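You operate a simulated robot arm through the tools that you are given. There is no shell and no other tool.

The job below is to be done with a simulated two-armed robot. You get a single attempt, and the scene is never put back.

JOB
Put the blue seal disc from the side bench top on top of the silver spacer puck there and the white seal disc on the front bench shelf. Fetch the open tin and set it on top of the brown stock carton on the side bench top. Take the wiper block from the side bench top and put it on top of the brown shelf carton. Put two of the spare bolts from the side bench top on the deck under the near table. Take the shallow dish on the side bench top and put it away on the front bench top. Any order will do. Set down upright: wiper block, spare bolt.

Only the result counts: the job must be done as asked and must still hold three seconds after the hand-in. Knocking over, shifting, dropping, spilling or breaking anything else fails it. Lids that push on must go on centred and level and be pressed home; caps that screw on are set level and turned clockwise until they are tight.

ROBOT AND FRAMES
Two 6-joint arms with two-finger parallel grippers on one trunk, on a base that moves. Base frame: it is fixed to the floor where the robot stands at the start and does not move with it; the origin is under the middle of the robot, x ahead of it, y to its left, z up. Lengths are in mm, angles in degrees, forces in N, time in s.
The left shoulder is at the start at [280, 185, 1130], the right one opposite. With the tool pointing down near the work surface each hand reaches from about 560 to 940 mm from the robot's upright axis, wherever it stands, measured 20 degrees to its own side. Places, roughly: deck under the near table [-2300, 400, 400]; front bench shelf [-3000, -2200, 300]; front bench top [-3000, -2200, 900]; open tin [750, -250, 1000]; seal disc [500, -250, 1000]; shallow dish (15x11x4 cm) [900, -1600, 900]; shelf carton [1000, 0, 1000]; spacer puck [500, -250, 1000]; spare bolt (3x3x6 cm) [600, -600, 900]; stock carton [750, -750, 1000]; wiper block (10x6x6 cm) [600, -500, 900]. Payload 1.57 kg a hand.
Tool frame (each hand has its own): the origin (TCP) lies between the finger pads and is the grasp point; the fingertips stand 30 mm ahead of it; z points along the fingers, y is the line along which they close. Largest opening 80 mm; finger width 17, thickness 12; the body of the gripper, 40 by 82 mm, starts 80 mm behind the TCP.
Orientation is told as [roll, pitch, yaw] about the base's x, y, z axes, in that order, counted from this pose: with the fingers straight down and closing along the base's y, the tool's x points along the base's -x, its y along +y and its z along -z.

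CONTROLS
- The arms move only by the tool nudge_tool. It takes "left_deltas", "right_deltas" or both (then of equal length, played together; a hand with none holds still); each is a list of rows, each an object (a shift or turn left out is 0, a gripper value left out holds the last) with "jaw": the opening, from 0 (shut) to 1 (fully open); "delta_pos": the shift along the tool's x, y, z in m, a list of three; "rot": the turn, a rotation vector about the tool's x, y, z in degrees, a list of three. In form: [{"jaw": jaw, "delta_pos": [dx, dy, dz], "rot": [ax, ay, az]}, ...]. A call has 1 to 20 rows; each row shifts and turns the commanded pose from where the row before left it, along the tool's axes as they then stand. Each row takes 0.2 s and may step no farther than 50 mm and 8.6 degrees from the row before; otherwise, or with a gripper value out of range, the whole call is refused. Where a pose cannot be reached the arm comes as near as it can. A force on the tool above 40 N (or 10 N above the force at the start of the call, whichever is more), or a blocked arm, ends the call early, and 0.2 s more pass. The fingers move at their own pace (about 153 mm/s each) and stop on an object; they squeeze with about 28 N. The grip force told is the motor's: it shows also when the fingers shut on nothing. Time passes only in rows, and 0.2 s behind the last, so rows that do not move let the fingers close. The reply holds the time, the measured pose of the TCP, the force on the tool along the base axes, the opening and the grip force, in the units named above and with some noise, with the torque about the TCP (base axes, N m) and any sound that the robot's microphone picked up.
- Cameras (640 x 400 px; columns grow to the right, rows downward): "scene" is now at [224.4, -46.8, 1571.4]; the picture's right is [-0.49, -0.87, 0.00], its down [-0.69, 0.39, -0.60] and it looks along [0.52, -0.30, -0.80] (base axes); focal length 265 px, centre (320, 200). "left" rides on the left gripper at [72, 7, -122] in its tool frame; the picture's right is [-0.09, 1.00, 0.00], its down [-0.84, -0.08, -0.54] and it looks along [-0.54, -0.05, 0.84] (tool axes); focal length 238 px, centre (320, 200). "right" rides on the right gripper at [72, -7, -122] in its tool frame; the picture's right is [0.09, 1.00, 0.00], its down [-0.84, 0.08, -0.54] and it looks along [-0.54, 0.05, 0.84] (tool axes); focal length 238 px, centre (320, 200). There is no depth. A picture from a camera that has moved, and an enlarged one, comes with that camera's place and axes in the base frame and with its lens. The place of the scene camera against the robot may be out by one fixed shift of up to 12 mm in any direction.
- camera(camera): a new picture of that camera. No time passes.
- lift_body(by): slides the trunk up (or, below 0, down) by that many mm; the arms and the scene camera ride with it, the base frame stays. It gives what a move gives, with no picture.
- steer(legs): drives the robot by 1 to 6 legs, each [ahead, turn to the left] in mm and degrees, along the robot's own axes; the way and the turn of a leg run together, so that a leg with both is an arc; at most 1500 mm and 180 degrees a leg. The arms and the cameras ride along, it lands a little off, and it stops where it bumps. It gives what a move gives.
- turn_head(pan, tilt): turns the head with the scene camera to pan (to the left, within 86 degrees either way) and tilt (down, from -29 to 69), counted from straight ahead of the robot. It gives what a move gives.
- inspect(camera, box): a new picture of the part [left, top, right, bottom] of that camera's present view, enlarged. No time passes.
- sign_off(): hands the job in; it is judged then, once.

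Places have to be worked out from the pictures, the camera data and where the tool is seen. Open the grippers and draw the arms clear of the work before you hand the job in, unless the task says otherwise.

The tools are called after "Emit:" as name(argument=value, ...) on one line, values as JSON. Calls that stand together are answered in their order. nudge_tool: Moves the arms, as the interface text tells. Its arguments: {"type":"object","properties":{"left_deltas":{"type":"array","items":{"type":"object","properties":{"jaw":{"type":"number"},"delta_pos":{"type":"array","items":{"type":"number"}},"rot":{"type":"array","items":{"type":"number"}}}}},"right_deltas":{"type":"array","items":{"type":"object","properties":{"jaw":{"type":"number"},"delta_pos":{"type":"array","items":{"type":"number"}},"rot":{"type":"array","items":{"type":"number"}}}}}},"required":[]} The other tools are called the same way: lift_body (by) moves the trunk up or down; steer (legs) drives the base; turn_head (pan, tilt) turns the head that bears the scene camera; camera (camera) takes a picture; inspect (camera, box) takes an enlarged picture of a part of a camera's view; sign_off () hands the job in.

At the start:

```text
clock: 0.0
left_tcp_pos: [608.5, -7.7, 1191.4]
left_tool_rot: [0.0, -0.1, 0.0]
left_ft_force: [0.4, -0.3, 0.3]
left_ft_torque: [0.01, 0.0, -0.03]
left_gripper_width: 80.2
left_grasp_force: 0.1
right_tcp_pos: [351.1, -448.3, 1193.8]
right_tool_rot: [0.1, 0.0, 0.0]
right_ft_force: [-1.0, 0.1, 0.5]
right_ft_torque: [-0.01, 0.0, -0.01]
right_gripper_width: 79.9
right_grasp_force: 0.0
trunk travel left (down, up): [-825.0, 165.0]
robot x, y, heading: [1.5, -1.4, 0.0]
head pan, tilt (commanded): [-29.5, 52.9]
```

scene: 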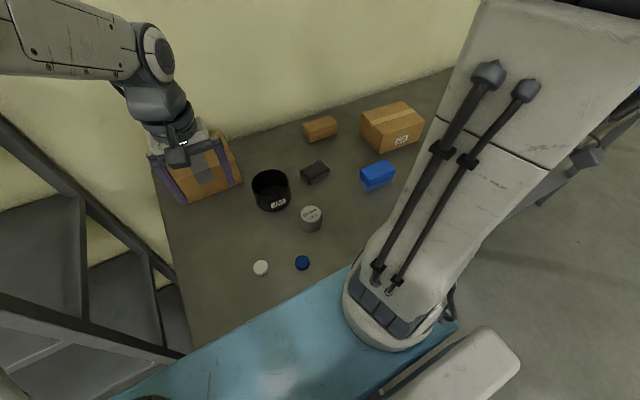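
right: 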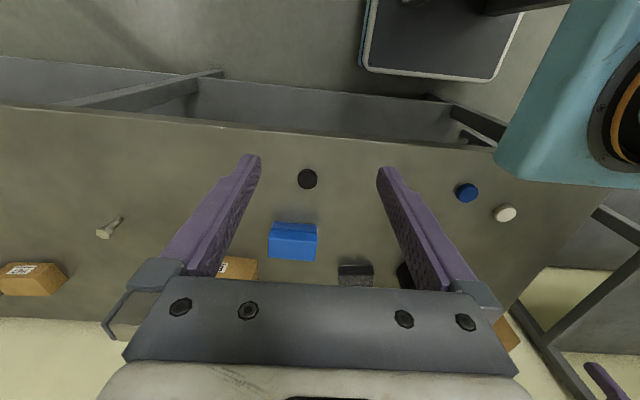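
left: 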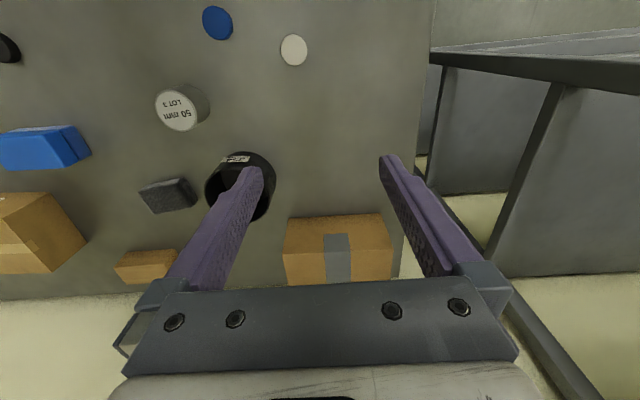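

I'll start by looking at the scene in more detail before moving anything.

Emit:
inspect(camera="scene", box=[150, 80, 450, 290])

Emit:
inspect(camera="right", box=[0, 100, 640, 350])

Emit:
inspect(camera="left", box=[0, 0, 440, 300])

```text
1.90 times, centred on (300, 185) of scene
camera zoom: at [224.4, -46.8, 1571.4], right [-0.49, -0.87, 0.0], down [-0.69, 0.39, -0.6], along [0.52, -0.3, -0.8], focal length 505 px, centre (358, 229)
```

zoom: 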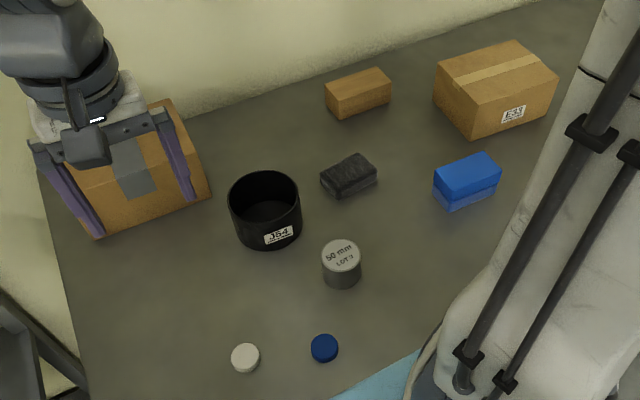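

```text
1.00 times, centred on (320, 225) of right (not enlarged: the box is as wide or as high as the picture)
camera zoom: at [278.9, -452.7, 1315.2], right [-0.09, 1.0, 0.0], down [0.84, 0.08, 0.54], along [0.54, 0.05, -0.84], focal length 238 px, centre (320, 175)
```

zoom: 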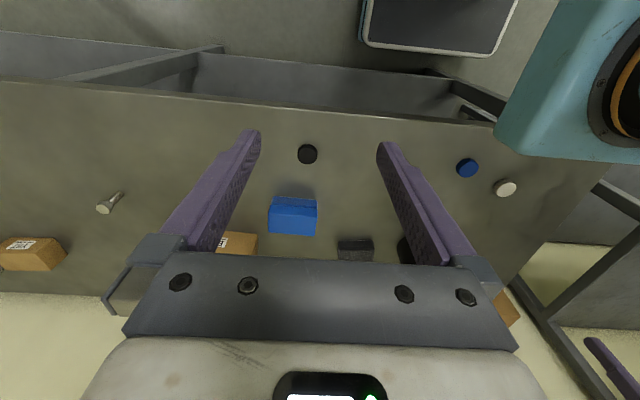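

```text
1.33 times, centred on (220, 150) of left
camera zoom: at [536.9, -1.7, 1312.4], right [0.09, 1.0, 0.0], down [0.84, -0.08, 0.54], along [0.54, -0.05, -0.84], focal length 318 px, centre (453, 267)
```

zoom: 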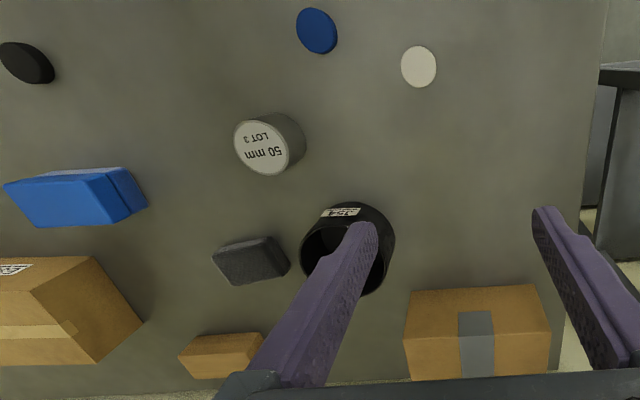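

The blue block (about 660,-480) and a dark block (about 764,-335) are both candidates to tell apart, so I'll look around with the head to see the whole bench, including the area hidden by the right arm.

Emit:
turn_head(pan=-60, tilt=25)

Emit:
camera(camera="scene")

Emit:
turn_head(pan=10, tilt=30)

Emit:
camera(camera="scene")

Emit:
turn_head(pan=86, tilt=25)

Emit:
camera(camera="scene")

Emit:
turn_head(pan=-86, tilt=20)

Emit:
camera(camera="scene")

```text
clock: 0.9
left_tcp_pos: [609.5, -7.4, 1192.1]
left_tool_rot: [0.0, 0.0, 0.0]
left_ft_force: [1.3, -0.1, 0.4]
left_ft_torque: [0.0, -0.01, 0.0]
left_gripper_width: 80.1
left_grasp_force: 0.0
right_tcp_pos: [351.5, -447.4, 1194.3]
right_tool_rot: [0.1, 0.0, 0.0]
right_ft_force: [-0.4, -0.4, 0.0]
right_ft_torque: [0.0, 0.0, 0.06]
right_gripper_width: 80.1
right_grasp_force: 0.0
trunk travel left (down, up): [-825.0, 165.0]
robot x, y, heading: [4.4, 1.5, 0.0]
head pan, tilt (commanded): [-60.0, 25.0]
```

```text
taken
camera scene: at [206.0, -90.0, 1612.7], right [-0.87, -0.5, 0.0], down [-0.21, 0.37, -0.91], along [0.45, -0.78, -0.42], focal length 265 px, centre (320, 200)
```

scene: 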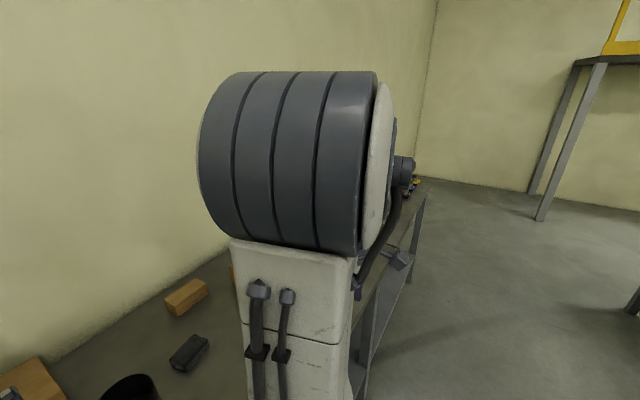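

```text
clock: 2.4
left_tcp_pos: [609.9, -8.0, 1191.6]
left_tool_rot: [0.0, 0.1, 0.0]
left_ft_force: [0.3, 0.0, 0.2]
left_ft_torque: [-0.01, 0.01, -0.02]
left_gripper_width: 79.9
left_grasp_force: 0.1
right_tcp_pos: [351.1, -447.1, 1193.5]
right_tool_rot: [0.0, -0.1, -0.1]
right_ft_force: [0.0, -0.1, 0.5]
right_ft_torque: [-0.01, 0.03, 0.02]
right_gripper_width: 79.9
right_grasp_force: 0.0
trunk travel left (down, up): [-825.0, 165.0]
robot x, y, heading: [-2.0, 3.1, -0.0]
head pan, tilt (commanded): [10.0, 30.0]
```

```text
taken
camera scene: at [249.0, 5.4, 1604.8], right [0.17, -0.98, 0.0], down [-0.49, -0.09, -0.87], along [0.85, 0.15, -0.5], focal length 265 px, centre (320, 200)
```

scene: 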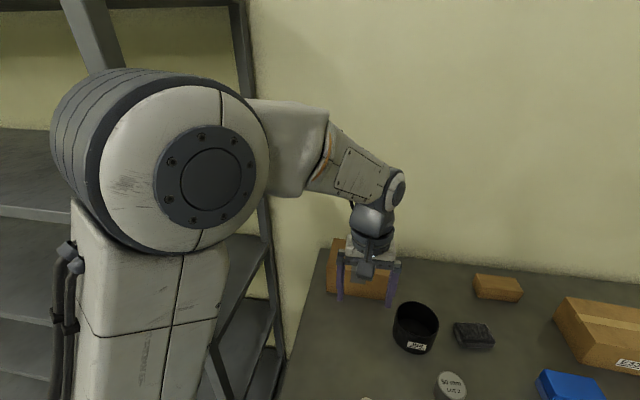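

```text
clock: 3.8
left_tcp_pos: [608.6, -9.0, 1192.6]
left_tool_rot: [0.0, 0.1, 0.0]
left_ft_force: [-0.1, -0.6, -0.4]
left_ft_torque: [0.01, 0.02, 0.03]
left_gripper_width: 80.3
left_grasp_force: 0.1
right_tcp_pos: [351.5, -448.1, 1193.6]
right_tool_rot: [0.0, 0.0, 0.0]
right_ft_force: [0.3, 0.3, -0.2]
right_ft_torque: [-0.02, 0.01, 0.02]
right_gripper_width: 80.1
right_grasp_force: 0.2
trunk travel left (down, up): [-825.0, 165.0]
robot x, y, heading: [-1.6, 3.5, 0.0]
head pan, tilt (commanded): [85.9, 25.0]
```

```text
taken
camera scene: at [166.5, 81.6, 1612.8], right [1.0, -0.07, 0.0], down [-0.03, -0.42, -0.91], along [0.06, 0.9, -0.42], focal length 265 px, centre (320, 200)
```

scene: 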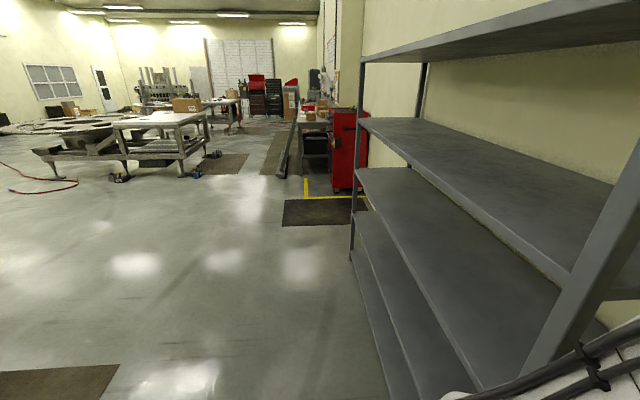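

```text
clock: 6.4
left_tcp_pos: [609.1, -7.5, 1191.2]
left_tool_rot: [0.0, 0.0, 0.0]
left_ft_force: [0.0, -0.4, -0.5]
left_ft_torque: [0.0, 0.02, 0.03]
left_gripper_width: 79.9
left_grasp_force: 0.0
right_tcp_pos: [351.3, -447.7, 1194.4]
right_tool_rot: [0.0, 0.1, 0.0]
right_ft_force: [1.0, -0.2, -1.2]
right_ft_torque: [0.01, -0.01, -0.03]
right_gripper_width: 80.1
right_grasp_force: 0.0
trunk travel left (down, up): [-825.0, 165.0]
robot x, y, heading: [1.2, 2.3, 0.3]
head pan, tilt (commanded): [-85.9, 20.0]
```

```text
taken
camera scene: at [166.5, -103.2, 1620.9], right [-1.0, -0.07, 0.0], down [-0.02, 0.34, -0.94], along [0.07, -0.94, -0.34], focal length 265 px, centre (320, 200)
```

scene: 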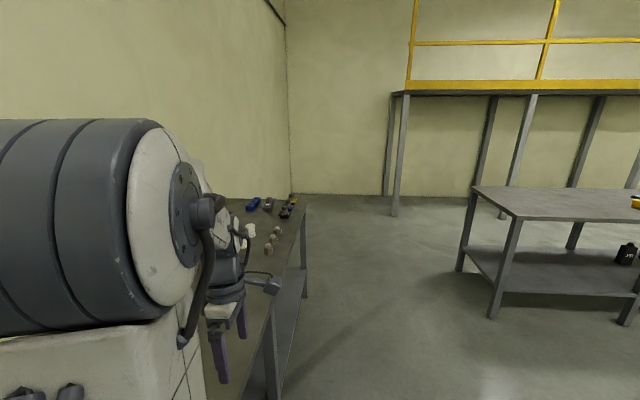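

The bench runs to the right along a wall, a rack is on the left, and another table is behind-right. I'll now look down at the near bench area again with different pans, to triangulate the objects.

Emit:
turn_head(pan=-15, tilt=45)

Emit:
camera(camera="scene")

Emit:
inspect(camera="scene", box=[200, 100, 520, 300])

```text
clock: 7.9
left_tcp_pos: [609.7, -8.1, 1191.7]
left_tool_rot: [0.0, 0.0, 0.0]
left_ft_force: [1.2, 0.1, 0.0]
left_ft_torque: [0.0, 0.02, -0.02]
left_gripper_width: 79.9
left_grasp_force: 0.0
right_tcp_pos: [351.1, -448.1, 1193.3]
right_tool_rot: [0.0, 0.0, 0.1]
right_ft_force: [0.2, 0.2, -0.2]
right_ft_torque: [-0.04, 0.01, -0.03]
right_gripper_width: 80.0
right_grasp_force: 0.0
trunk travel left (down, up): [-825.0, 165.0]
robot x, y, heading: [1.9, 0.5, 0.1]
head pan, tilt (commanded): [-15.0, 45.0]
```

```text
taken
camera scene: at [238.5, -31.4, 1582.2], right [-0.26, -0.97, 0.0], down [-0.68, 0.18, -0.71], along [0.68, -0.18, -0.71], focal length 265 px, centre (320, 200)
```

scene: 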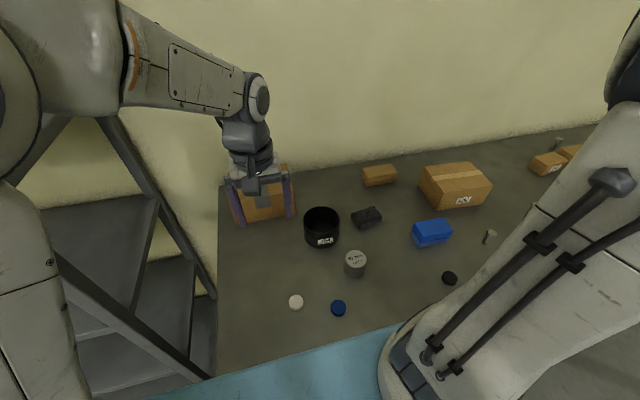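

```text
2.00 times, centred on (360, 200) of scene
camera zoom: at [238.5, -31.4, 1582.2], right [-0.26, -0.97, 0.0], down [-0.68, 0.18, -0.71], along [0.68, -0.18, -0.71], focal length 530 px, centre (240, 200)
```

zoom: 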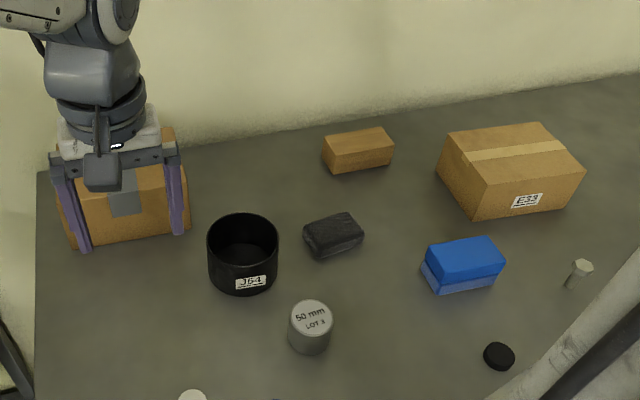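

The blue two-tone block at about (637,-490) matches the wiper block, the carton marked E33 at about (775,-650) the stock carton, and upright bolts stand near (575,-650) and (636,-865). I'll bring the left hand above the blue disc (about 496,-138) for a closer look.

Emit:
nudge_tool(left_deltas=[{"delta_pos": [0.0226, -0.026, 0.0284], "jaw": 1}, {"delta_pos": [0.0226, -0.026, 0.0284]}, {"delta_pos": [0.0226, -0.026, 0.0284]}, {"delta_pos": [0.0226, -0.026, 0.0284]}, {"delta_pos": [0.0226, -0.026, 0.0284]}, {}])

Emit:
camera(camera="left")

```text
clock: 9.3
left_tcp_pos: [494.2, -138.8, 1051.2]
left_tool_rot: [0.0, 0.0, -0.1]
left_ft_force: [-0.7, 0.8, -1.0]
left_ft_torque: [-0.01, -0.01, -0.01]
left_gripper_width: 80.1
left_grasp_force: 0.1
right_tcp_pos: [351.3, -448.6, 1193.3]
right_tool_rot: [-0.1, 0.0, 0.0]
right_ft_force: [0.8, -1.0, 0.5]
right_ft_torque: [0.02, 0.0, 0.0]
right_gripper_width: 80.1
right_grasp_force: 0.1
trunk travel left (down, up): [-825.0, 165.0]
robot x, y, heading: [1.0, -2.1, 0.1]
head pan, tilt (commanded): [-15.0, 45.0]
```

```text
taken
camera left: at [421.4, -133.3, 1171.6], right [0.09, 1.0, 0.0], down [0.84, -0.08, 0.54], along [0.54, -0.05, -0.84], focal length 238 px, centre (320, 200)
```

left: 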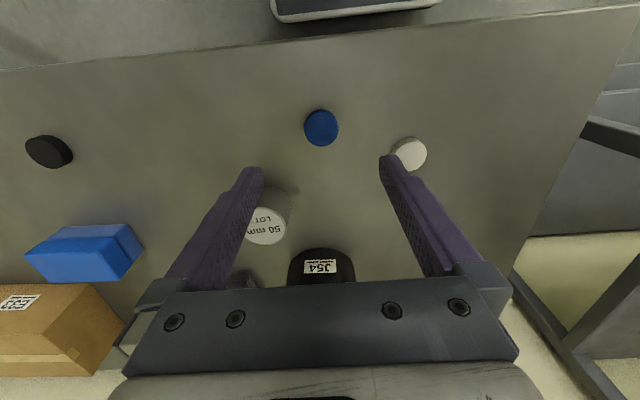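

The blue disc sits near image column 321, a bit nearer the robot than the TCP line. I'll enlarge to measure it.

Emit:
inspect(camera="left", box=[220, 80, 440, 220])

Emit:
inspect(camera="left", box=[220, 160, 440, 300])

```text
2.86 times, centred on (330, 150) of left
camera zoom: at [421.4, -133.3, 1171.6], right [0.09, 1.0, 0.0], down [0.84, -0.08, 0.54], along [0.54, -0.05, -0.84], focal length 681 px, centre (291, 343)
```

zoom: 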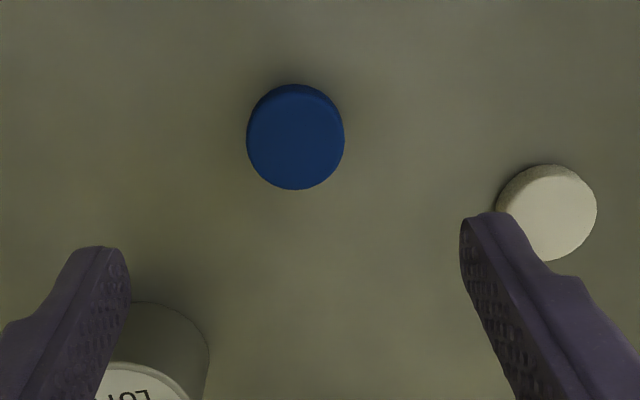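

```text
2.86 times, centred on (330, 230) of left
camera zoom: at [421.4, -133.3, 1171.6], right [0.09, 1.0, 0.0], down [0.84, -0.08, 0.54], along [0.54, -0.05, -0.84], focal length 681 px, centre (291, 114)
```

zoom: 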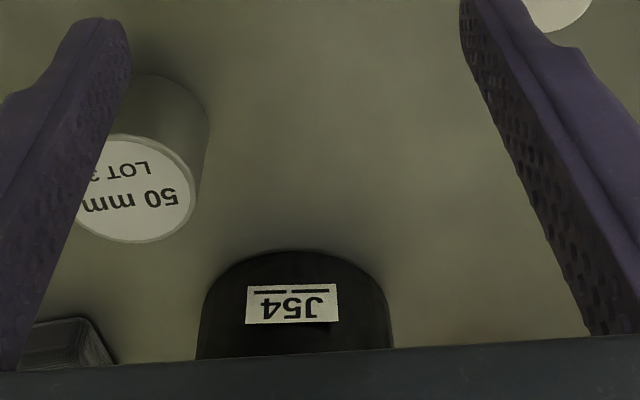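

The blue disc's top centre comes out at about (497.5,-138,910) with ~39 mm diameter, and the puck at about (595,-216) with top ≈947 (bench ≈897). I'll descend most of the way and check the alignment.

Emit:
nudge_tool(left_deltas=[{"delta_pos": [-0.003, 0.0005, 0.04]}, {"delta_pos": [0, 0, 0.04]}, {"delta_pos": [0, 0, 0.015]}, {}])

Emit:
camera(camera="left")

```text
clock: 10.3
left_tcp_pos: [497.7, -138.6, 955.1]
left_tool_rot: [0.0, 0.0, 0.1]
left_ft_force: [0.6, -0.5, 0.1]
left_ft_torque: [0.03, 0.0, -0.01]
left_gripper_width: 79.9
left_grasp_force: 0.1
right_tcp_pos: [353.0, -447.1, 1194.2]
right_tool_rot: [0.0, 0.0, 0.0]
right_ft_force: [0.3, -0.7, -0.2]
right_ft_torque: [-0.03, 0.0, 0.01]
right_gripper_width: 79.6
right_grasp_force: 0.1
trunk travel left (down, up): [-825.0, 165.0]
robot x, y, heading: [-1.7, 0.4, 0.0]
head pan, tilt (commanded): [-15.0, 45.0]
```

```text
taken
camera left: at [426.3, -131.6, 1076.0], right [0.09, 1.0, 0.0], down [0.84, -0.08, 0.54], along [0.54, -0.05, -0.84], focal length 238 px, centre (320, 200)
```

left: 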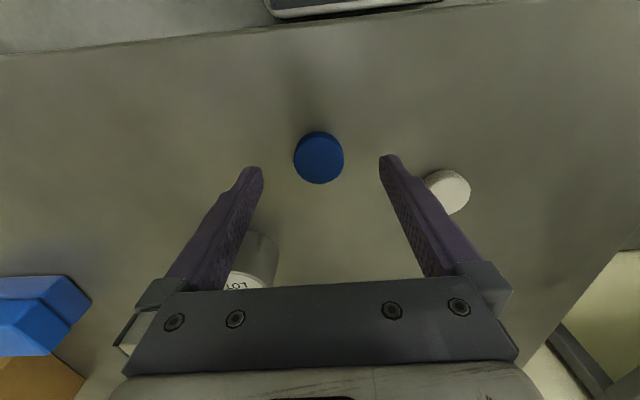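

Alignment is good (disc ≈ 498,-139). Descending the last ~24 mm in small steps, then closing.

Emit:
nudge_tool(left_deltas=[{"delta_pos": [0, 0, 0.012]}, {"delta_pos": [0, 0, 0.006]}, {"delta_pos": [0, 0, 0.004]}, {"delta_pos": [0, 0, 0.002]}, {}])

Emit:
inspect(camera="left", box=[220, 100, 440, 240])

```text
clock: 11.5
left_tcp_pos: [499.0, -136.6, 930.8]
left_tool_rot: [-0.1, 0.0, -0.1]
left_ft_force: [-0.2, 0.2, -0.2]
left_ft_torque: [0.02, 0.02, -0.01]
left_gripper_width: 80.1
left_grasp_force: 0.1
right_tcp_pos: [350.3, -448.0, 1193.9]
right_tool_rot: [0.0, -0.1, 0.0]
right_ft_force: [0.1, 0.2, 0.4]
right_ft_torque: [0.0, 0.0, 0.02]
right_gripper_width: 79.9
right_grasp_force: 0.1
trunk travel left (down, up): [-825.0, 165.0]
robot x, y, heading: [0.3, 0.5, -0.1]
head pan, tilt (commanded): [-15.0, 45.0]
```

```text
2.86 times, centred on (330, 170) of left
camera zoom: at [427.1, -130.3, 1051.3], right [0.09, 1.0, 0.0], down [0.84, -0.08, 0.54], along [0.54, -0.05, -0.84], focal length 681 px, centre (291, 286)
```

zoom: 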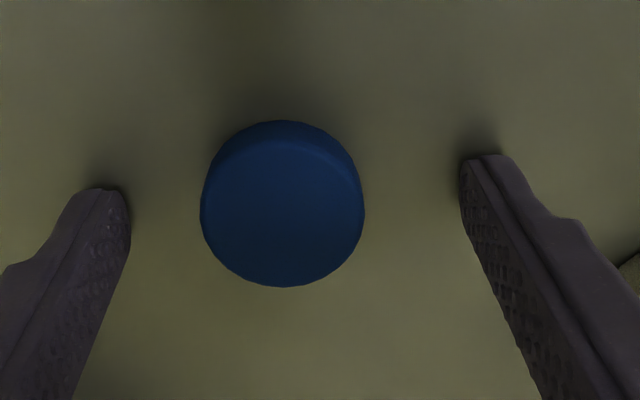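

Fingers straddle the disc just above the bench. Closing the jaw now and checking the grip.

Emit:
nudge_tool(left_deltas=[{"delta_pos": [0, 0, 0.001], "jaw": 0.2}, {"jaw": 0.2}, {"jaw": 0.2}, {"jaw": 0.2}])

Emit:
inspect(camera="left", box=[220, 100, 440, 240])

```text
clock: 12.5
left_tcp_pos: [498.9, -136.9, 930.7]
left_tool_rot: [0.0, -0.1, 0.1]
left_ft_force: [2.0, 2.0, 5.0]
left_ft_torque: [-0.04, -0.04, 0.03]
left_gripper_width: 35.9
left_grasp_force: 27.8
right_tcp_pos: [350.5, -448.2, 1194.7]
right_tool_rot: [0.0, 0.0, 0.0]
right_ft_force: [-0.2, 0.4, 0.3]
right_ft_torque: [-0.01, 0.01, 0.0]
right_gripper_width: 79.9
right_grasp_force: 0.1
trunk travel left (down, up): [-825.0, 165.0]
robot x, y, heading: [1.6, 2.1, -0.1]
head pan, tilt (commanded): [-15.0, 45.0]
```

```text
2.86 times, centred on (330, 170) of left
camera zoom: at [426.7, -130.5, 1050.7], right [0.09, 1.0, 0.0], down [0.84, -0.08, 0.54], along [0.54, -0.05, -0.84], focal length 681 px, centre (291, 286)
```

zoom: 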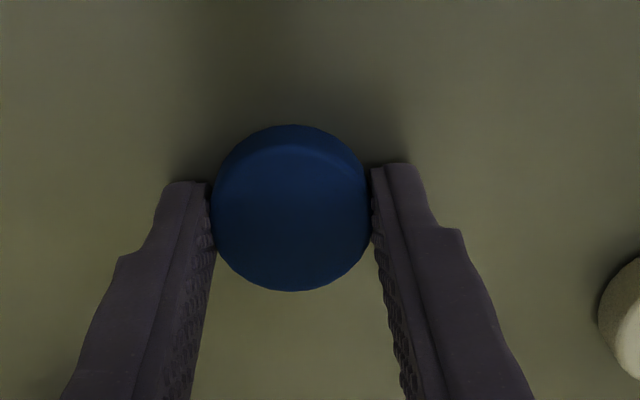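

Disc gripped (36 mm). Lifting ~95 mm and moving above the puck at about (595,-216).

Emit:
nudge_tool(left_deltas=[{"delta_pos": [0, 0, -0.045], "jaw": 0.2}, {"delta_pos": [0, 0, -0.045]}, {"delta_pos": [-0.032, -0.0265, 0]}, {"delta_pos": [-0.032, -0.0265, 0]}, {"delta_pos": [-0.032, -0.0265, 0]}, {}])

Emit:
camera(camera="left")

Emit:
inspect(camera="left", box=[220, 100, 440, 240])

```text
clock: 13.9
left_tcp_pos: [595.4, -220.2, 1016.1]
left_tool_rot: [0.0, 0.0, -0.1]
left_ft_force: [0.0, -0.6, 0.2]
left_ft_torque: [0.0, 0.0, -0.01]
left_gripper_width: 36.0
left_grasp_force: 28.1
right_tcp_pos: [350.7, -448.0, 1193.5]
right_tool_rot: [0.0, 0.0, 0.0]
right_ft_force: [0.2, 0.4, 0.0]
right_ft_torque: [0.03, 0.0, 0.02]
right_gripper_width: 80.1
right_grasp_force: 0.0
trunk travel left (down, up): [-825.0, 165.0]
robot x, y, heading: [0.4, -1.8, -0.0]
head pan, tilt (commanded): [-15.0, 45.0]
```

```text
taken
camera left: at [522.8, -213.2, 1137.0], right [0.09, 1.0, 0.0], down [0.84, -0.08, 0.54], along [0.54, -0.05, -0.84], focal length 238 px, centre (320, 200)
```

left: 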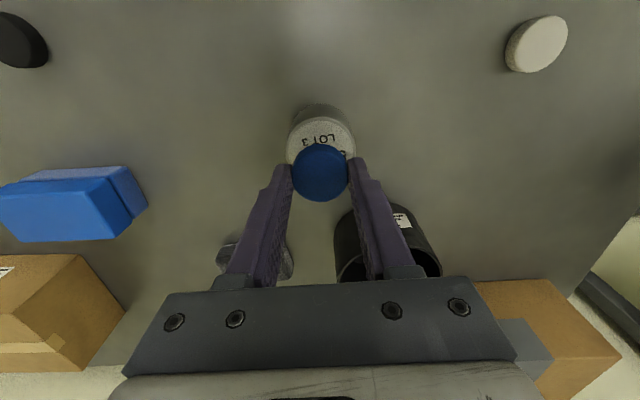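

```text
2.86 times, centred on (330, 170) of left
camera zoom: at [522.8, -213.2, 1137.0], right [0.09, 1.0, 0.0], down [0.84, -0.08, 0.54], along [0.54, -0.05, -0.84], focal length 681 px, centre (291, 286)
```

zoom: 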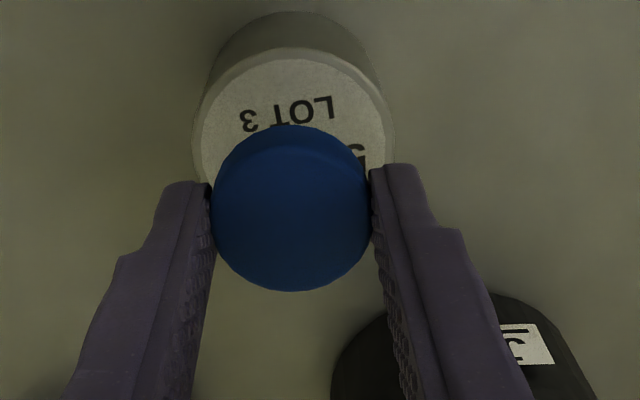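

The puck's top centre computes to (595.4,-219, ≈947), right under the disc. Lowering to just above contact, then in millimetre steps.

Emit:
nudge_tool(left_deltas=[{"delta_pos": [0, 0.001, 0.02]}, {"delta_pos": [0, 0, 0.01]}, {"delta_pos": [0, 0, 0.002]}, {}])

Emit:
inspect(camera="left", box=[220, 100, 440, 240])

```text
clock: 14.9
left_tcp_pos: [595.4, -215.6, 985.6]
left_tool_rot: [0.0, 0.0, -0.1]
left_ft_force: [-0.4, 0.8, -0.7]
left_ft_torque: [0.03, 0.03, 0.0]
left_gripper_width: 36.2
left_grasp_force: 27.9
right_tcp_pos: [351.4, -448.9, 1194.2]
right_tool_rot: [0.0, -0.1, 0.0]
right_ft_force: [0.6, 0.0, -0.2]
right_ft_torque: [-0.04, -0.02, 0.0]
right_gripper_width: 80.2
right_grasp_force: 0.1
trunk travel left (down, up): [-825.0, 165.0]
robot x, y, heading: [1.6, -1.7, 0.0]
head pan, tilt (commanded): [-15.0, 45.0]
```

```text
2.86 times, centred on (330, 170) of left
camera zoom: at [522.8, -210.3, 1106.1], right [0.09, 1.0, 0.0], down [0.84, -0.08, 0.54], along [0.54, -0.05, -0.84], focal length 681 px, centre (291, 286)
```

zoom: 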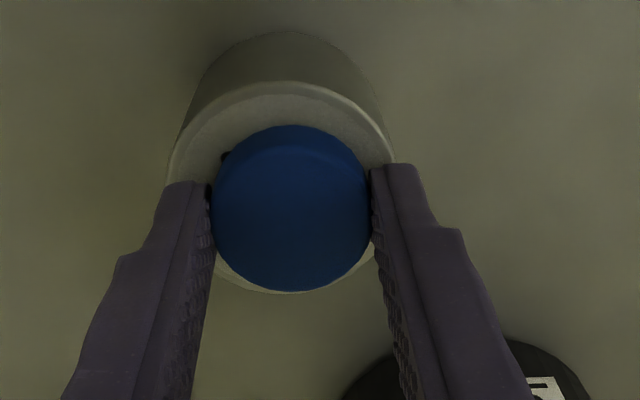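

The disc is about 2 mm to the +y side of the puck's centre, so I'll shift -2 mm and lower in small steps to contact.

Emit:
nudge_tool(left_deltas=[{"delta_pos": [0.001, -0.002, 0]}, {"delta_pos": [0, 0, 0.002]}, {"delta_pos": [0, 0, 0.001]}, {"delta_pos": [0, 0, 0.001]}, {}])

Emit:
inspect(camera="left", box=[220, 100, 440, 240])

```text
clock: 16.1
left_tcp_pos: [594.8, -217.2, 982.1]
left_tool_rot: [0.0, 0.0, 0.1]
left_ft_force: [0.7, 1.3, 0.0]
left_ft_torque: [-0.03, 0.0, 0.0]
left_gripper_width: 36.2
left_grasp_force: 27.5
right_tcp_pos: [350.7, -447.8, 1194.6]
right_tool_rot: [0.0, 0.0, 0.1]
right_ft_force: [-0.2, -0.1, -0.3]
right_ft_torque: [0.0, 0.01, -0.02]
right_gripper_width: 80.0
right_grasp_force: 0.0
trunk travel left (down, up): [-825.0, 165.0]
robot x, y, heading: [-0.8, 4.8, -0.0]
head pan, tilt (commanded): [-15.0, 45.0]
```

```text
2.86 times, centred on (330, 170) of left
camera zoom: at [522.3, -211.1, 1103.5], right [0.09, 1.0, 0.0], down [0.84, -0.08, 0.54], along [0.54, -0.05, -0.84], focal length 681 px, centre (291, 286)
```

zoom: 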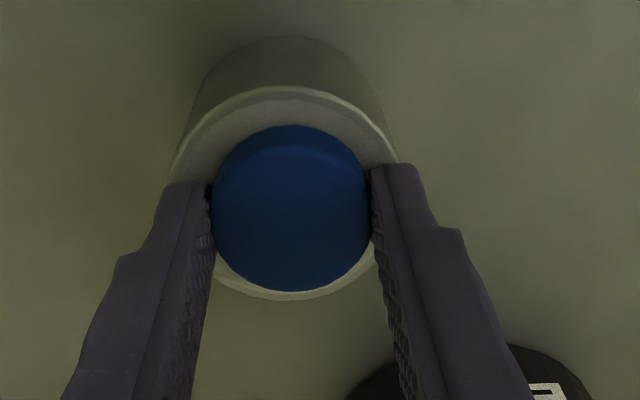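

Centred to about a millimetre and no contact force yet. Lowering by further 1 mm steps.

Emit:
nudge_tool(left_deltas=[{"delta_pos": [0, -0.001, 0.001]}, {"delta_pos": [0, 0, 0.001]}, {}])

```text
clock: 16.9
left_tcp_pos: [595.2, -218.5, 981.8]
left_tool_rot: [-0.1, -0.1, -0.1]
left_ft_force: [0.6, 0.1, -0.5]
left_ft_torque: [0.03, -0.01, 0.0]
left_gripper_width: 36.0
left_grasp_force: 27.0
right_tcp_pos: [351.9, -447.7, 1193.3]
right_tool_rot: [-0.1, 0.0, 0.0]
right_ft_force: [0.5, -0.1, -0.9]
right_ft_torque: [0.0, 0.01, 0.0]
right_gripper_width: 79.9
right_grasp_force: 0.1
trunk travel left (down, up): [-825.0, 165.0]
robot x, y, heading: [1.3, 3.0, 0.4]
head pan, tilt (commanded): [-15.0, 45.0]
```

Still no contact; continuing down gently.

Emit:
nudge_tool(left_deltas=[{"delta_pos": [0, 0, 0.001]}, {"delta_pos": [0, 0, 0.001]}, {}])

```text
clock: 17.7
left_tcp_pos: [593.9, -218.8, 980.8]
left_tool_rot: [0.0, 0.0, 0.0]
left_ft_force: [0.0, 0.9, 1.0]
left_ft_torque: [-0.01, 0.02, -0.01]
left_gripper_width: 35.9
left_grasp_force: 27.4
right_tcp_pos: [352.1, -446.7, 1193.6]
right_tool_rot: [0.0, 0.0, 0.0]
right_ft_force: [-0.5, 0.4, 1.2]
right_ft_torque: [0.03, 0.01, -0.01]
right_gripper_width: 80.3
right_grasp_force: 0.1
trunk travel left (down, up): [-825.0, 165.0]
robot x, y, heading: [0.7, 1.0, 0.1]
head pan, tilt (commanded): [-15.0, 45.0]
```

Emit:
nudge_tool(left_deltas=[{"delta_pos": [0, 0, 0.001]}, {"delta_pos": [0, 0, 0.001]}, {}])

```text
clock: 18.5
left_tcp_pos: [594.6, -219.1, 979.9]
left_tool_rot: [-0.1, -0.1, 0.0]
left_ft_force: [-3.1, 5.4, 23.9]
left_ft_torque: [0.52, 0.16, 0.02]
left_gripper_width: 35.9
left_grasp_force: 28.1
right_tcp_pos: [350.4, -447.3, 1195.1]
right_tool_rot: [0.1, 0.0, 0.0]
right_ft_force: [0.7, 0.1, -0.5]
right_ft_torque: [0.01, 0.0, 0.03]
right_gripper_width: 79.8
right_grasp_force: 0.0
trunk travel left (down, up): [-825.0, 165.0]
robot x, y, heading: [-0.3, -0.4, -0.3]
head pan, tilt (commanded): [-15.0, 45.0]
```

Contact is made (24 N) at TCP z≈980, as expected for a 50 mm puck. Relieving slightly, opening the jaw and rising straight up.

Emit:
nudge_tool(left_deltas=[{"delta_pos": [0, 0, -0.001], "jaw": 0.45}, {"jaw": 0.75}, {"jaw": 0.9}, {"delta_pos": [0, 0, -0.03]}, {"delta_pos": [0, 0, -0.04]}, {}])

Emit:
camera(camera="left")

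Emit:
inspect(camera="left", box=[220, 100, 440, 240])

```text
clock: 19.9
left_tcp_pos: [593.0, -218.8, 1048.0]
left_tool_rot: [0.1, 0.1, 0.0]
left_ft_force: [0.5, 0.3, -0.2]
left_ft_torque: [0.0, -0.01, 0.01]
left_gripper_width: 72.2
left_grasp_force: 0.1
right_tcp_pos: [350.0, -446.4, 1193.5]
right_tool_rot: [0.0, -0.1, 0.0]
right_ft_force: [0.5, 0.1, 0.4]
right_ft_torque: [0.01, 0.0, 0.01]
right_gripper_width: 79.9
right_grasp_force: 0.1
trunk travel left (down, up): [-825.0, 165.0]
robot x, y, heading: [4.3, -4.9, -0.1]
head pan, tilt (commanded): [-15.0, 45.0]
```

```text
taken
camera left: at [520.1, -213.2, 1169.0], right [0.09, 1.0, 0.0], down [0.84, -0.08, 0.54], along [0.54, -0.05, -0.84], focal length 238 px, centre (320, 200)
```

left: 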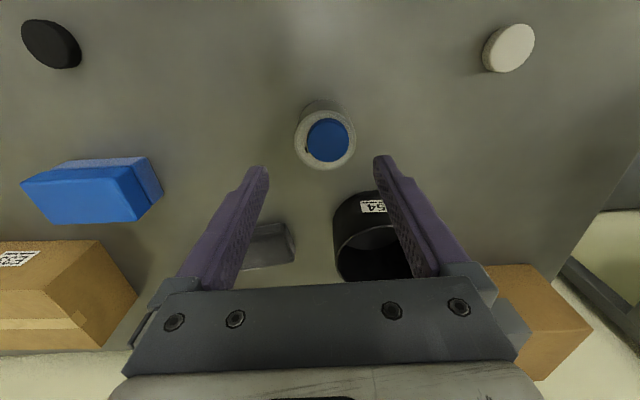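

```text
2.86 times, centred on (330, 170) of left
camera zoom: at [520.1, -213.2, 1169.0], right [0.09, 1.0, 0.0], down [0.84, -0.08, 0.54], along [0.54, -0.05, -0.84], focal length 681 px, centre (291, 286)
```

zoom: 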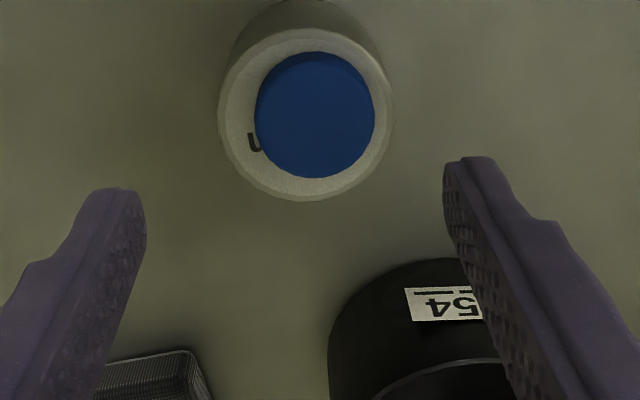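

The blue disc rests on the puck (about 3 mm off centre, well inside the top). I'll raise the left hand, then shift the robot along the bench to about y=-220 so that both arms can reach their pick and place spots.

Emit:
nudge_tool(left_deltas=[{"delta_pos": [0, 0, -0.045], "jaw": 1}, {"delta_pos": [0, 0, -0.045]}, {"delta_pos": [0, 0.03, -0.04]}, {"delta_pos": [0.03, 0.03, -0.01]}, {"delta_pos": [0.03, 0.03, 0]}, {"delta_pos": [0.03, 0.03, 0]}, {"delta_pos": [0, 0.04, 0]}, {}])

Emit:
steer(legs=[[-450, 0], [0, -90]])

Emit:
turn_head(pan=20, tilt=30)

Emit:
camera(camera="scene")

```text
clock: 21.7
left_tcp_pos: [503.1, -59.3, 1187.6]
left_tool_rot: [0.0, 0.0, 0.0]
left_ft_force: [1.2, 1.0, 0.3]
left_ft_torque: [0.0, -0.01, 0.04]
left_gripper_width: 79.9
left_grasp_force: 0.0
right_tcp_pos: [352.0, -447.0, 1193.8]
right_tool_rot: [0.0, 0.0, 0.0]
right_ft_force: [0.2, -0.1, -0.7]
right_ft_torque: [0.0, -0.03, -0.02]
right_gripper_width: 79.8
right_grasp_force: 0.0
trunk travel left (down, up): [-825.0, 165.0]
robot x, y, heading: [-0.5, 0.7, 0.1]
head pan, tilt (commanded): [-15.0, 45.0]
```

```text
clock: 28.3
left_tcp_pos: [-536.0, -497.5, 1187.1]
left_tool_rot: [0.0, -0.1, -93.3]
left_ft_force: [0.2, -0.7, -0.5]
left_ft_torque: [0.02, 0.0, -0.01]
left_gripper_width: 79.9
left_grasp_force: 0.0
right_tcp_pos: [-916.1, -323.3, 1194.0]
right_tool_rot: [0.0, 0.0, -93.2]
right_ft_force: [-0.2, 0.1, 0.5]
right_ft_torque: [0.02, -0.02, 0.03]
right_gripper_width: 79.9
right_grasp_force: 0.0
trunk travel left (down, up): [-825.0, 165.0]
robot x, y, heading: [-447.5, 4.1, -93.0]
head pan, tilt (commanded): [-15.0, 45.0]
```

```text
clock: 29.3
left_tcp_pos: [-535.7, -496.9, 1188.5]
left_tool_rot: [0.1, 0.1, -93.2]
left_ft_force: [0.8, -0.2, 0.9]
left_ft_torque: [0.02, -0.01, 0.04]
left_gripper_width: 79.9
left_grasp_force: 0.1
right_tcp_pos: [-916.5, -324.2, 1194.3]
right_tool_rot: [0.0, 0.0, -93.3]
right_ft_force: [0.2, -0.1, -1.0]
right_ft_torque: [0.01, -0.03, -0.01]
right_gripper_width: 80.1
right_grasp_force: 0.0
trunk travel left (down, up): [-825.0, 165.0]
robot x, y, heading: [-450.4, 3.0, -93.3]
head pan, tilt (commanded): [20.0, 30.0]
```

```text
taken
camera scene: at [-433.1, -254.6, 1604.8], right [-0.96, -0.29, 0.0], down [-0.14, 0.48, -0.87], along [0.25, -0.83, -0.5], focal length 265 px, centre (320, 200)
```

scene: 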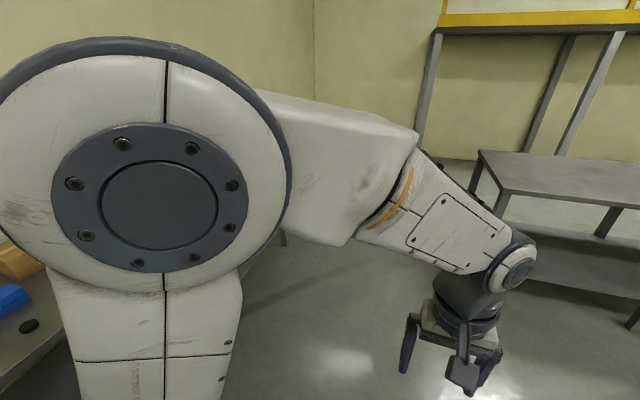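

The turn overshot to -93.3°. While facing this way I'll look to the right at the front bench and behind.

Emit:
turn_head(pan=-35, tilt=20)

Emit:
camera(camera="scene")

Emit:
turn_head(pan=-80, tilt=20)

Emit:
camera(camera="scene")

```text
clock: 30.6
left_tcp_pos: [-537.3, -497.5, 1189.0]
left_tool_rot: [0.0, 0.0, -93.3]
left_ft_force: [-0.5, -0.6, -0.2]
left_ft_torque: [0.03, 0.0, 0.01]
left_gripper_width: 79.7
left_grasp_force: 0.1
right_tcp_pos: [-916.2, -324.3, 1193.5]
right_tool_rot: [0.0, 0.0, -93.3]
right_ft_force: [0.1, -0.6, 0.8]
right_ft_torque: [-0.01, -0.02, 0.02]
right_gripper_width: 80.0
right_grasp_force: 0.1
trunk travel left (down, up): [-825.0, 165.0]
robot x, y, heading: [-452.7, -1.2, -93.1]
head pan, tilt (commanded): [-35.0, 20.0]
```

```text
taken
camera scene: at [-516.7, -241.3, 1620.9], right [-0.79, 0.62, 0.0], down [0.21, 0.27, -0.94], along [-0.58, -0.74, -0.34], focal length 265 px, centre (320, 200)
```

scene: 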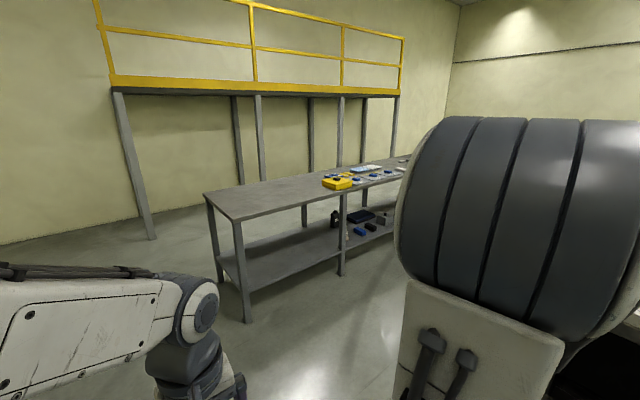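

```text
clock: 31.7
left_tcp_pos: [-537.2, -498.1, 1187.8]
left_tool_rot: [0.1, 0.1, -93.2]
left_ft_force: [-0.3, -0.1, 0.1]
left_ft_torque: [0.01, 0.0, 0.01]
left_gripper_width: 80.0
left_grasp_force: 0.1
right_tcp_pos: [-917.4, -323.8, 1194.8]
right_tool_rot: [0.1, -0.1, -93.2]
right_ft_force: [0.1, 0.1, -0.1]
right_ft_torque: [-0.02, 0.0, -0.01]
right_gripper_width: 80.1
right_grasp_force: 0.1
trunk travel left (down, up): [-825.0, 165.0]
robot x, y, heading: [-447.7, 0.6, -93.1]
head pan, tilt (commanded): [-80.0, 20.0]
```

```text
taken
camera scene: at [-551.7, -179.2, 1620.9], right [-0.12, 0.99, 0.0], down [0.34, 0.04, -0.94], along [-0.93, -0.11, -0.34], focal length 265 px, centre (320, 200)
```

scene: 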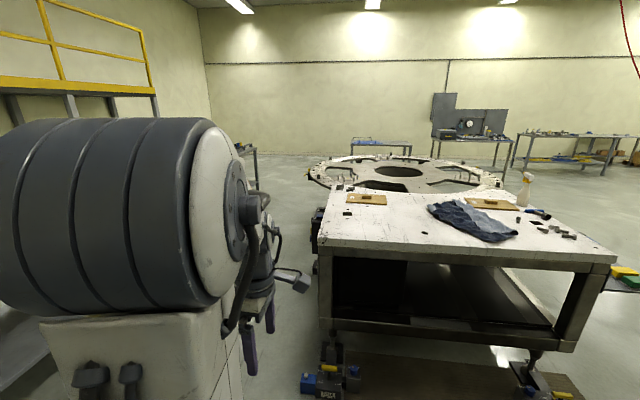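

The front bench and the near table (with its dark deck underneath) are now located roughly. Continuing: drive along the bench, turn back to face it.

Emit:
steer(legs=[[225, 0], [0, 92]])

```text
clock: 37.4
left_tcp_pos: [40.4, -273.0, 1188.4]
left_tool_rot: [0.0, 0.0, 1.4]
left_ft_force: [0.1, 0.0, -0.2]
left_ft_torque: [0.01, -0.01, -0.03]
left_gripper_width: 80.0
left_grasp_force: 0.0
right_tcp_pos: [-101.3, -665.7, 1193.9]
right_tool_rot: [0.0, -0.1, 1.5]
right_ft_force: [-0.2, 0.6, 0.1]
right_ft_torque: [0.0, 0.0, 0.02]
right_gripper_width: 80.1
right_grasp_force: 0.1
trunk travel left (down, up): [-825.0, 165.0]
robot x, y, heading: [-462.5, -223.8, 1.2]
head pan, tilt (commanded): [-80.0, 20.0]
```

Now driving forward to the bench while taking out the 1.4° heading error.

Emit:
steer(legs=[[455, -1.4]])

Emit:
turn_head(pan=-10, tilt=45)

Emit:
camera(camera="scene")

Emit:
camera(camera="right")

```text
clock: 40.1
left_tcp_pos: [489.0, -269.7, 1187.7]
left_tool_rot: [0.0, 0.0, 0.8]
left_ft_force: [-0.7, 0.4, -0.4]
left_ft_torque: [-0.03, -0.02, 0.01]
left_gripper_width: 80.0
left_grasp_force: 0.1
right_tcp_pos: [344.7, -661.2, 1192.8]
right_tool_rot: [0.0, 0.0, 0.9]
right_ft_force: [-0.3, -0.3, 0.2]
right_ft_torque: [0.01, -0.01, 0.0]
right_gripper_width: 80.0
right_grasp_force: 0.2
trunk travel left (down, up): [-825.0, 165.0]
robot x, y, heading: [-10.9, -218.8, 0.8]
head pan, tilt (commanded): [-80.0, 20.0]
```

```text
clock: 41.5
left_tcp_pos: [490.0, -270.5, 1187.9]
left_tool_rot: [0.0, -0.1, 0.8]
left_ft_force: [-0.4, 0.2, -0.4]
left_ft_torque: [0.01, 0.02, 0.02]
left_gripper_width: 80.0
left_grasp_force: 0.1
right_tcp_pos: [344.2, -660.6, 1194.3]
right_tool_rot: [-0.1, 0.0, 0.8]
right_ft_force: [0.0, 0.0, -0.2]
right_ft_torque: [0.05, 0.01, -0.03]
right_gripper_width: 79.8
right_grasp_force: 0.2
trunk travel left (down, up): [-825.0, 165.0]
robot x, y, heading: [-14.4, -219.0, 0.6]
head pan, tilt (commanded): [-10.0, 45.0]
```

```text
taken
camera scene: at [226.9, -238.8, 1582.2], right [-0.16, -0.99, 0.0], down [-0.7, 0.11, -0.71], along [0.7, -0.11, -0.71], focal length 265 px, centre (320, 200)
```

scene: 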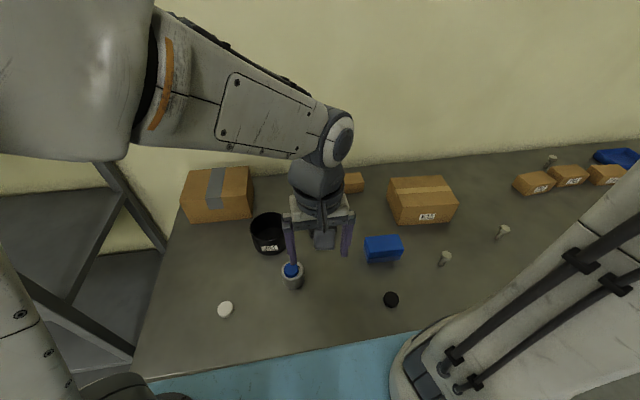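

```text
taken
camera right: at [272.3, -666.5, 1315.2], right [-0.11, 0.99, 0.0], down [0.84, 0.09, 0.54], along [0.54, 0.06, -0.84], focal length 238 px, centre (320, 200)
```

right: 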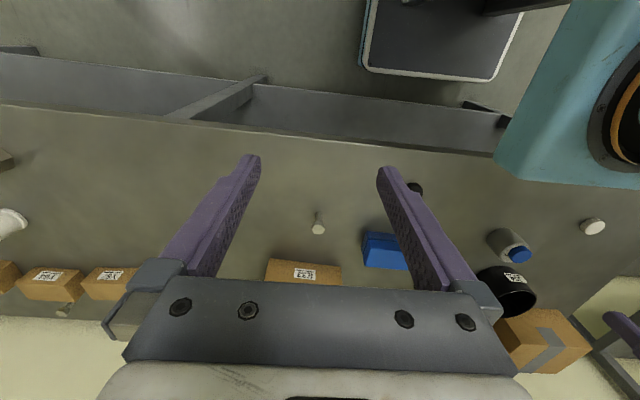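

From here all cartons, bolts and blocks are visible. Moving the left hand above the blue wiper block (about 637,-490).

Emit:
nudge_tool(left_deltas=[{"delta_pos": [-0.025, -0.035, 0.0147], "jaw": 1}, {"delta_pos": [-0.025, -0.035, 0.0147]}, {"delta_pos": [-0.025, -0.035, 0.0147]}, {"delta_pos": [-0.025, -0.035, 0.0147]}, {"delta_pos": [-0.025, -0.035, 0.0147]}, {"delta_pos": [-0.025, -0.035, 0.0147]}, {}])

Emit:
camera(camera="left")

```text
clock: 43.1
left_tcp_pos: [642.7, -480.3, 1098.7]
left_tool_rot: [0.1, 0.1, 0.8]
left_ft_force: [-0.2, -0.4, -0.2]
left_ft_torque: [0.01, 0.02, -0.01]
left_gripper_width: 80.0
left_grasp_force: 0.1
right_tcp_pos: [346.0, -660.8, 1192.9]
right_tool_rot: [0.0, 0.1, 0.9]
right_ft_force: [0.5, -0.2, -0.3]
right_ft_torque: [-0.01, 0.03, 0.01]
right_gripper_width: 80.0
right_grasp_force: 0.2
trunk travel left (down, up): [-825.0, 165.0]
robot x, y, heading: [-12.5, -215.2, 0.5]
head pan, tilt (commanded): [-10.0, 45.0]
```

```text
taken
camera left: at [570.4, -475.5, 1218.7], right [0.08, 1.0, 0.0], down [0.84, -0.07, 0.54], along [0.54, -0.04, -0.84], focal length 238 px, centre (320, 200)
```

left: 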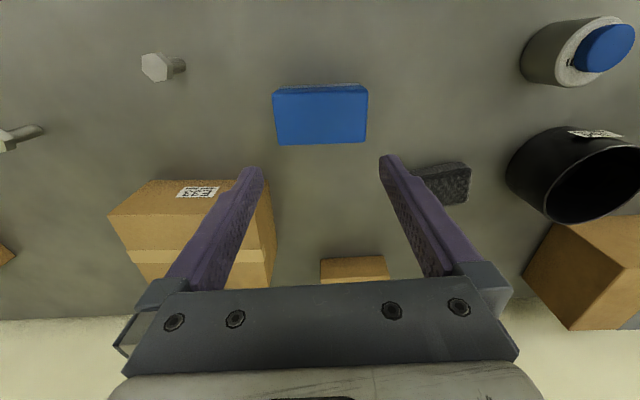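

The wiper's top is about 100 mm (along y) by 56 mm (along x), centred at (636,-479), turned about -2.7°. I'll turn the left tool so it closes along x (yaw ≈ +87.3) and move over its centre.

Emit:
nudge_tool(left_deltas=[{"rot": [0, 0, -8.6]}, {"rot": [0, 0, -8.6]}, {"rot": [0, 0, -8.6]}, {"rot": [0, 0, -8.6]}, {"rot": [0, 0, -8.6]}, {"rot": [0, 0, -8.6]}, {"rot": [0, 0, -8.6]}, {"rot": [0, 0, -8.6]}, {"rot": [0, 0, -8.6]}, {"rot": [0, 0, -8.6]}, {"rot": [0, 0, -0.5]}, {}])

Emit:
camera(camera="left")

```text
clock: 45.8
left_tcp_pos: [642.2, -476.1, 1098.9]
left_tool_rot: [0.0, 0.1, 87.3]
left_ft_force: [0.0, 0.2, -0.2]
left_ft_torque: [0.01, 0.02, 0.02]
left_gripper_width: 80.2
left_grasp_force: 0.1
right_tcp_pos: [344.8, -660.5, 1192.8]
right_tool_rot: [0.0, 0.1, 0.9]
right_ft_force: [0.3, 0.8, 0.0]
right_ft_torque: [0.02, 0.04, 0.01]
right_gripper_width: 80.0
right_grasp_force: 0.0
trunk travel left (down, up): [-825.0, 165.0]
robot x, y, heading: [-12.4, -221.2, 1.2]
head pan, tilt (commanded): [-10.0, 45.0]
```

```text
taken
camera left: at [632.8, -549.1, 1220.3], right [-0.99, 0.14, 0.0], down [0.12, 0.83, 0.54], along [0.07, 0.54, -0.84], focal length 238 px, centre (320, 200)
```

left: 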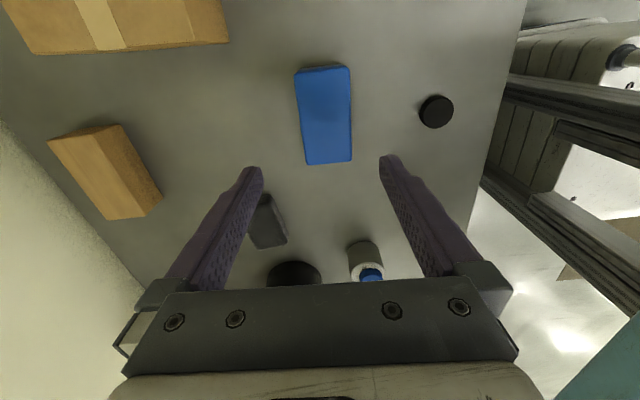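

Zooming in to pin down the block's edges in this new view.

Emit:
inspect(camera="left", box=[240, 50, 400, 180])

```text
3.08 times, centred on (320, 115) of left
camera zoom: at [632.8, -549.1, 1220.3], right [-0.99, 0.14, 0.0], down [0.12, 0.83, 0.54], along [0.07, 0.54, -0.84], focal length 733 px, centre (320, 462)
```

zoom: 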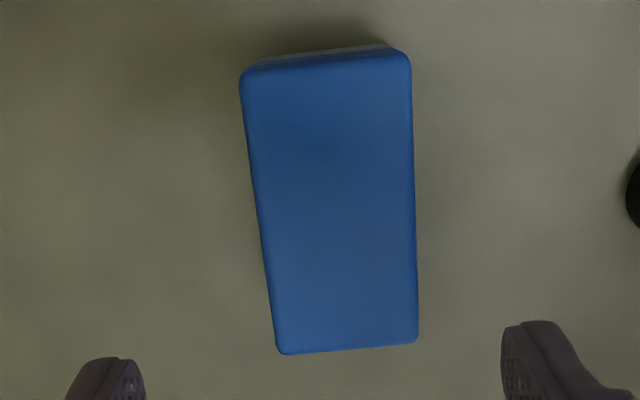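

Block centre confirmed at (634.5,-479), top z≈957, and the tool yaw matches. Shifting and descending to just above, then checking.

Emit:
nudge_tool(left_deltas=[{"delta_pos": [0.0035, 0.0075, 0.02]}, {"delta_pos": [0, 0, 0.04]}, {"delta_pos": [0, 0, 0.035]}, {}])

Emit:
camera(camera="left")

```text
clock: 46.8
left_tcp_pos: [635.2, -480.7, 1003.4]
left_tool_rot: [0.0, 0.0, 87.3]
left_ft_force: [0.0, 0.3, 0.6]
left_ft_torque: [-0.02, 0.0, 0.0]
left_gripper_width: 79.9
left_grasp_force: 0.1
right_tcp_pos: [345.1, -661.3, 1193.7]
right_tool_rot: [0.0, -0.1, 0.9]
right_ft_force: [-0.4, 0.2, 0.5]
right_ft_torque: [0.02, 0.0, -0.01]
right_gripper_width: 80.0
right_grasp_force: 0.0
trunk travel left (down, up): [-825.0, 165.0]
robot x, y, heading: [-11.7, -218.0, 0.8]
head pan, tilt (commanded): [-10.0, 45.0]
```

```text
taken
camera left: at [625.1, -552.3, 1124.3], right [-0.99, 0.14, 0.0], down [0.12, 0.83, 0.54], along [0.07, 0.54, -0.84], focal length 238 px, centre (320, 200)
```

left: 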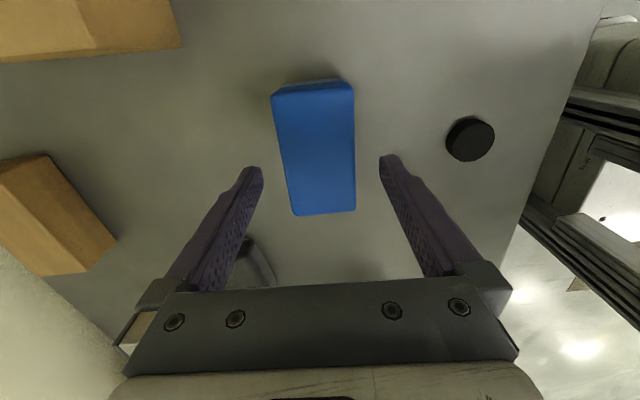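

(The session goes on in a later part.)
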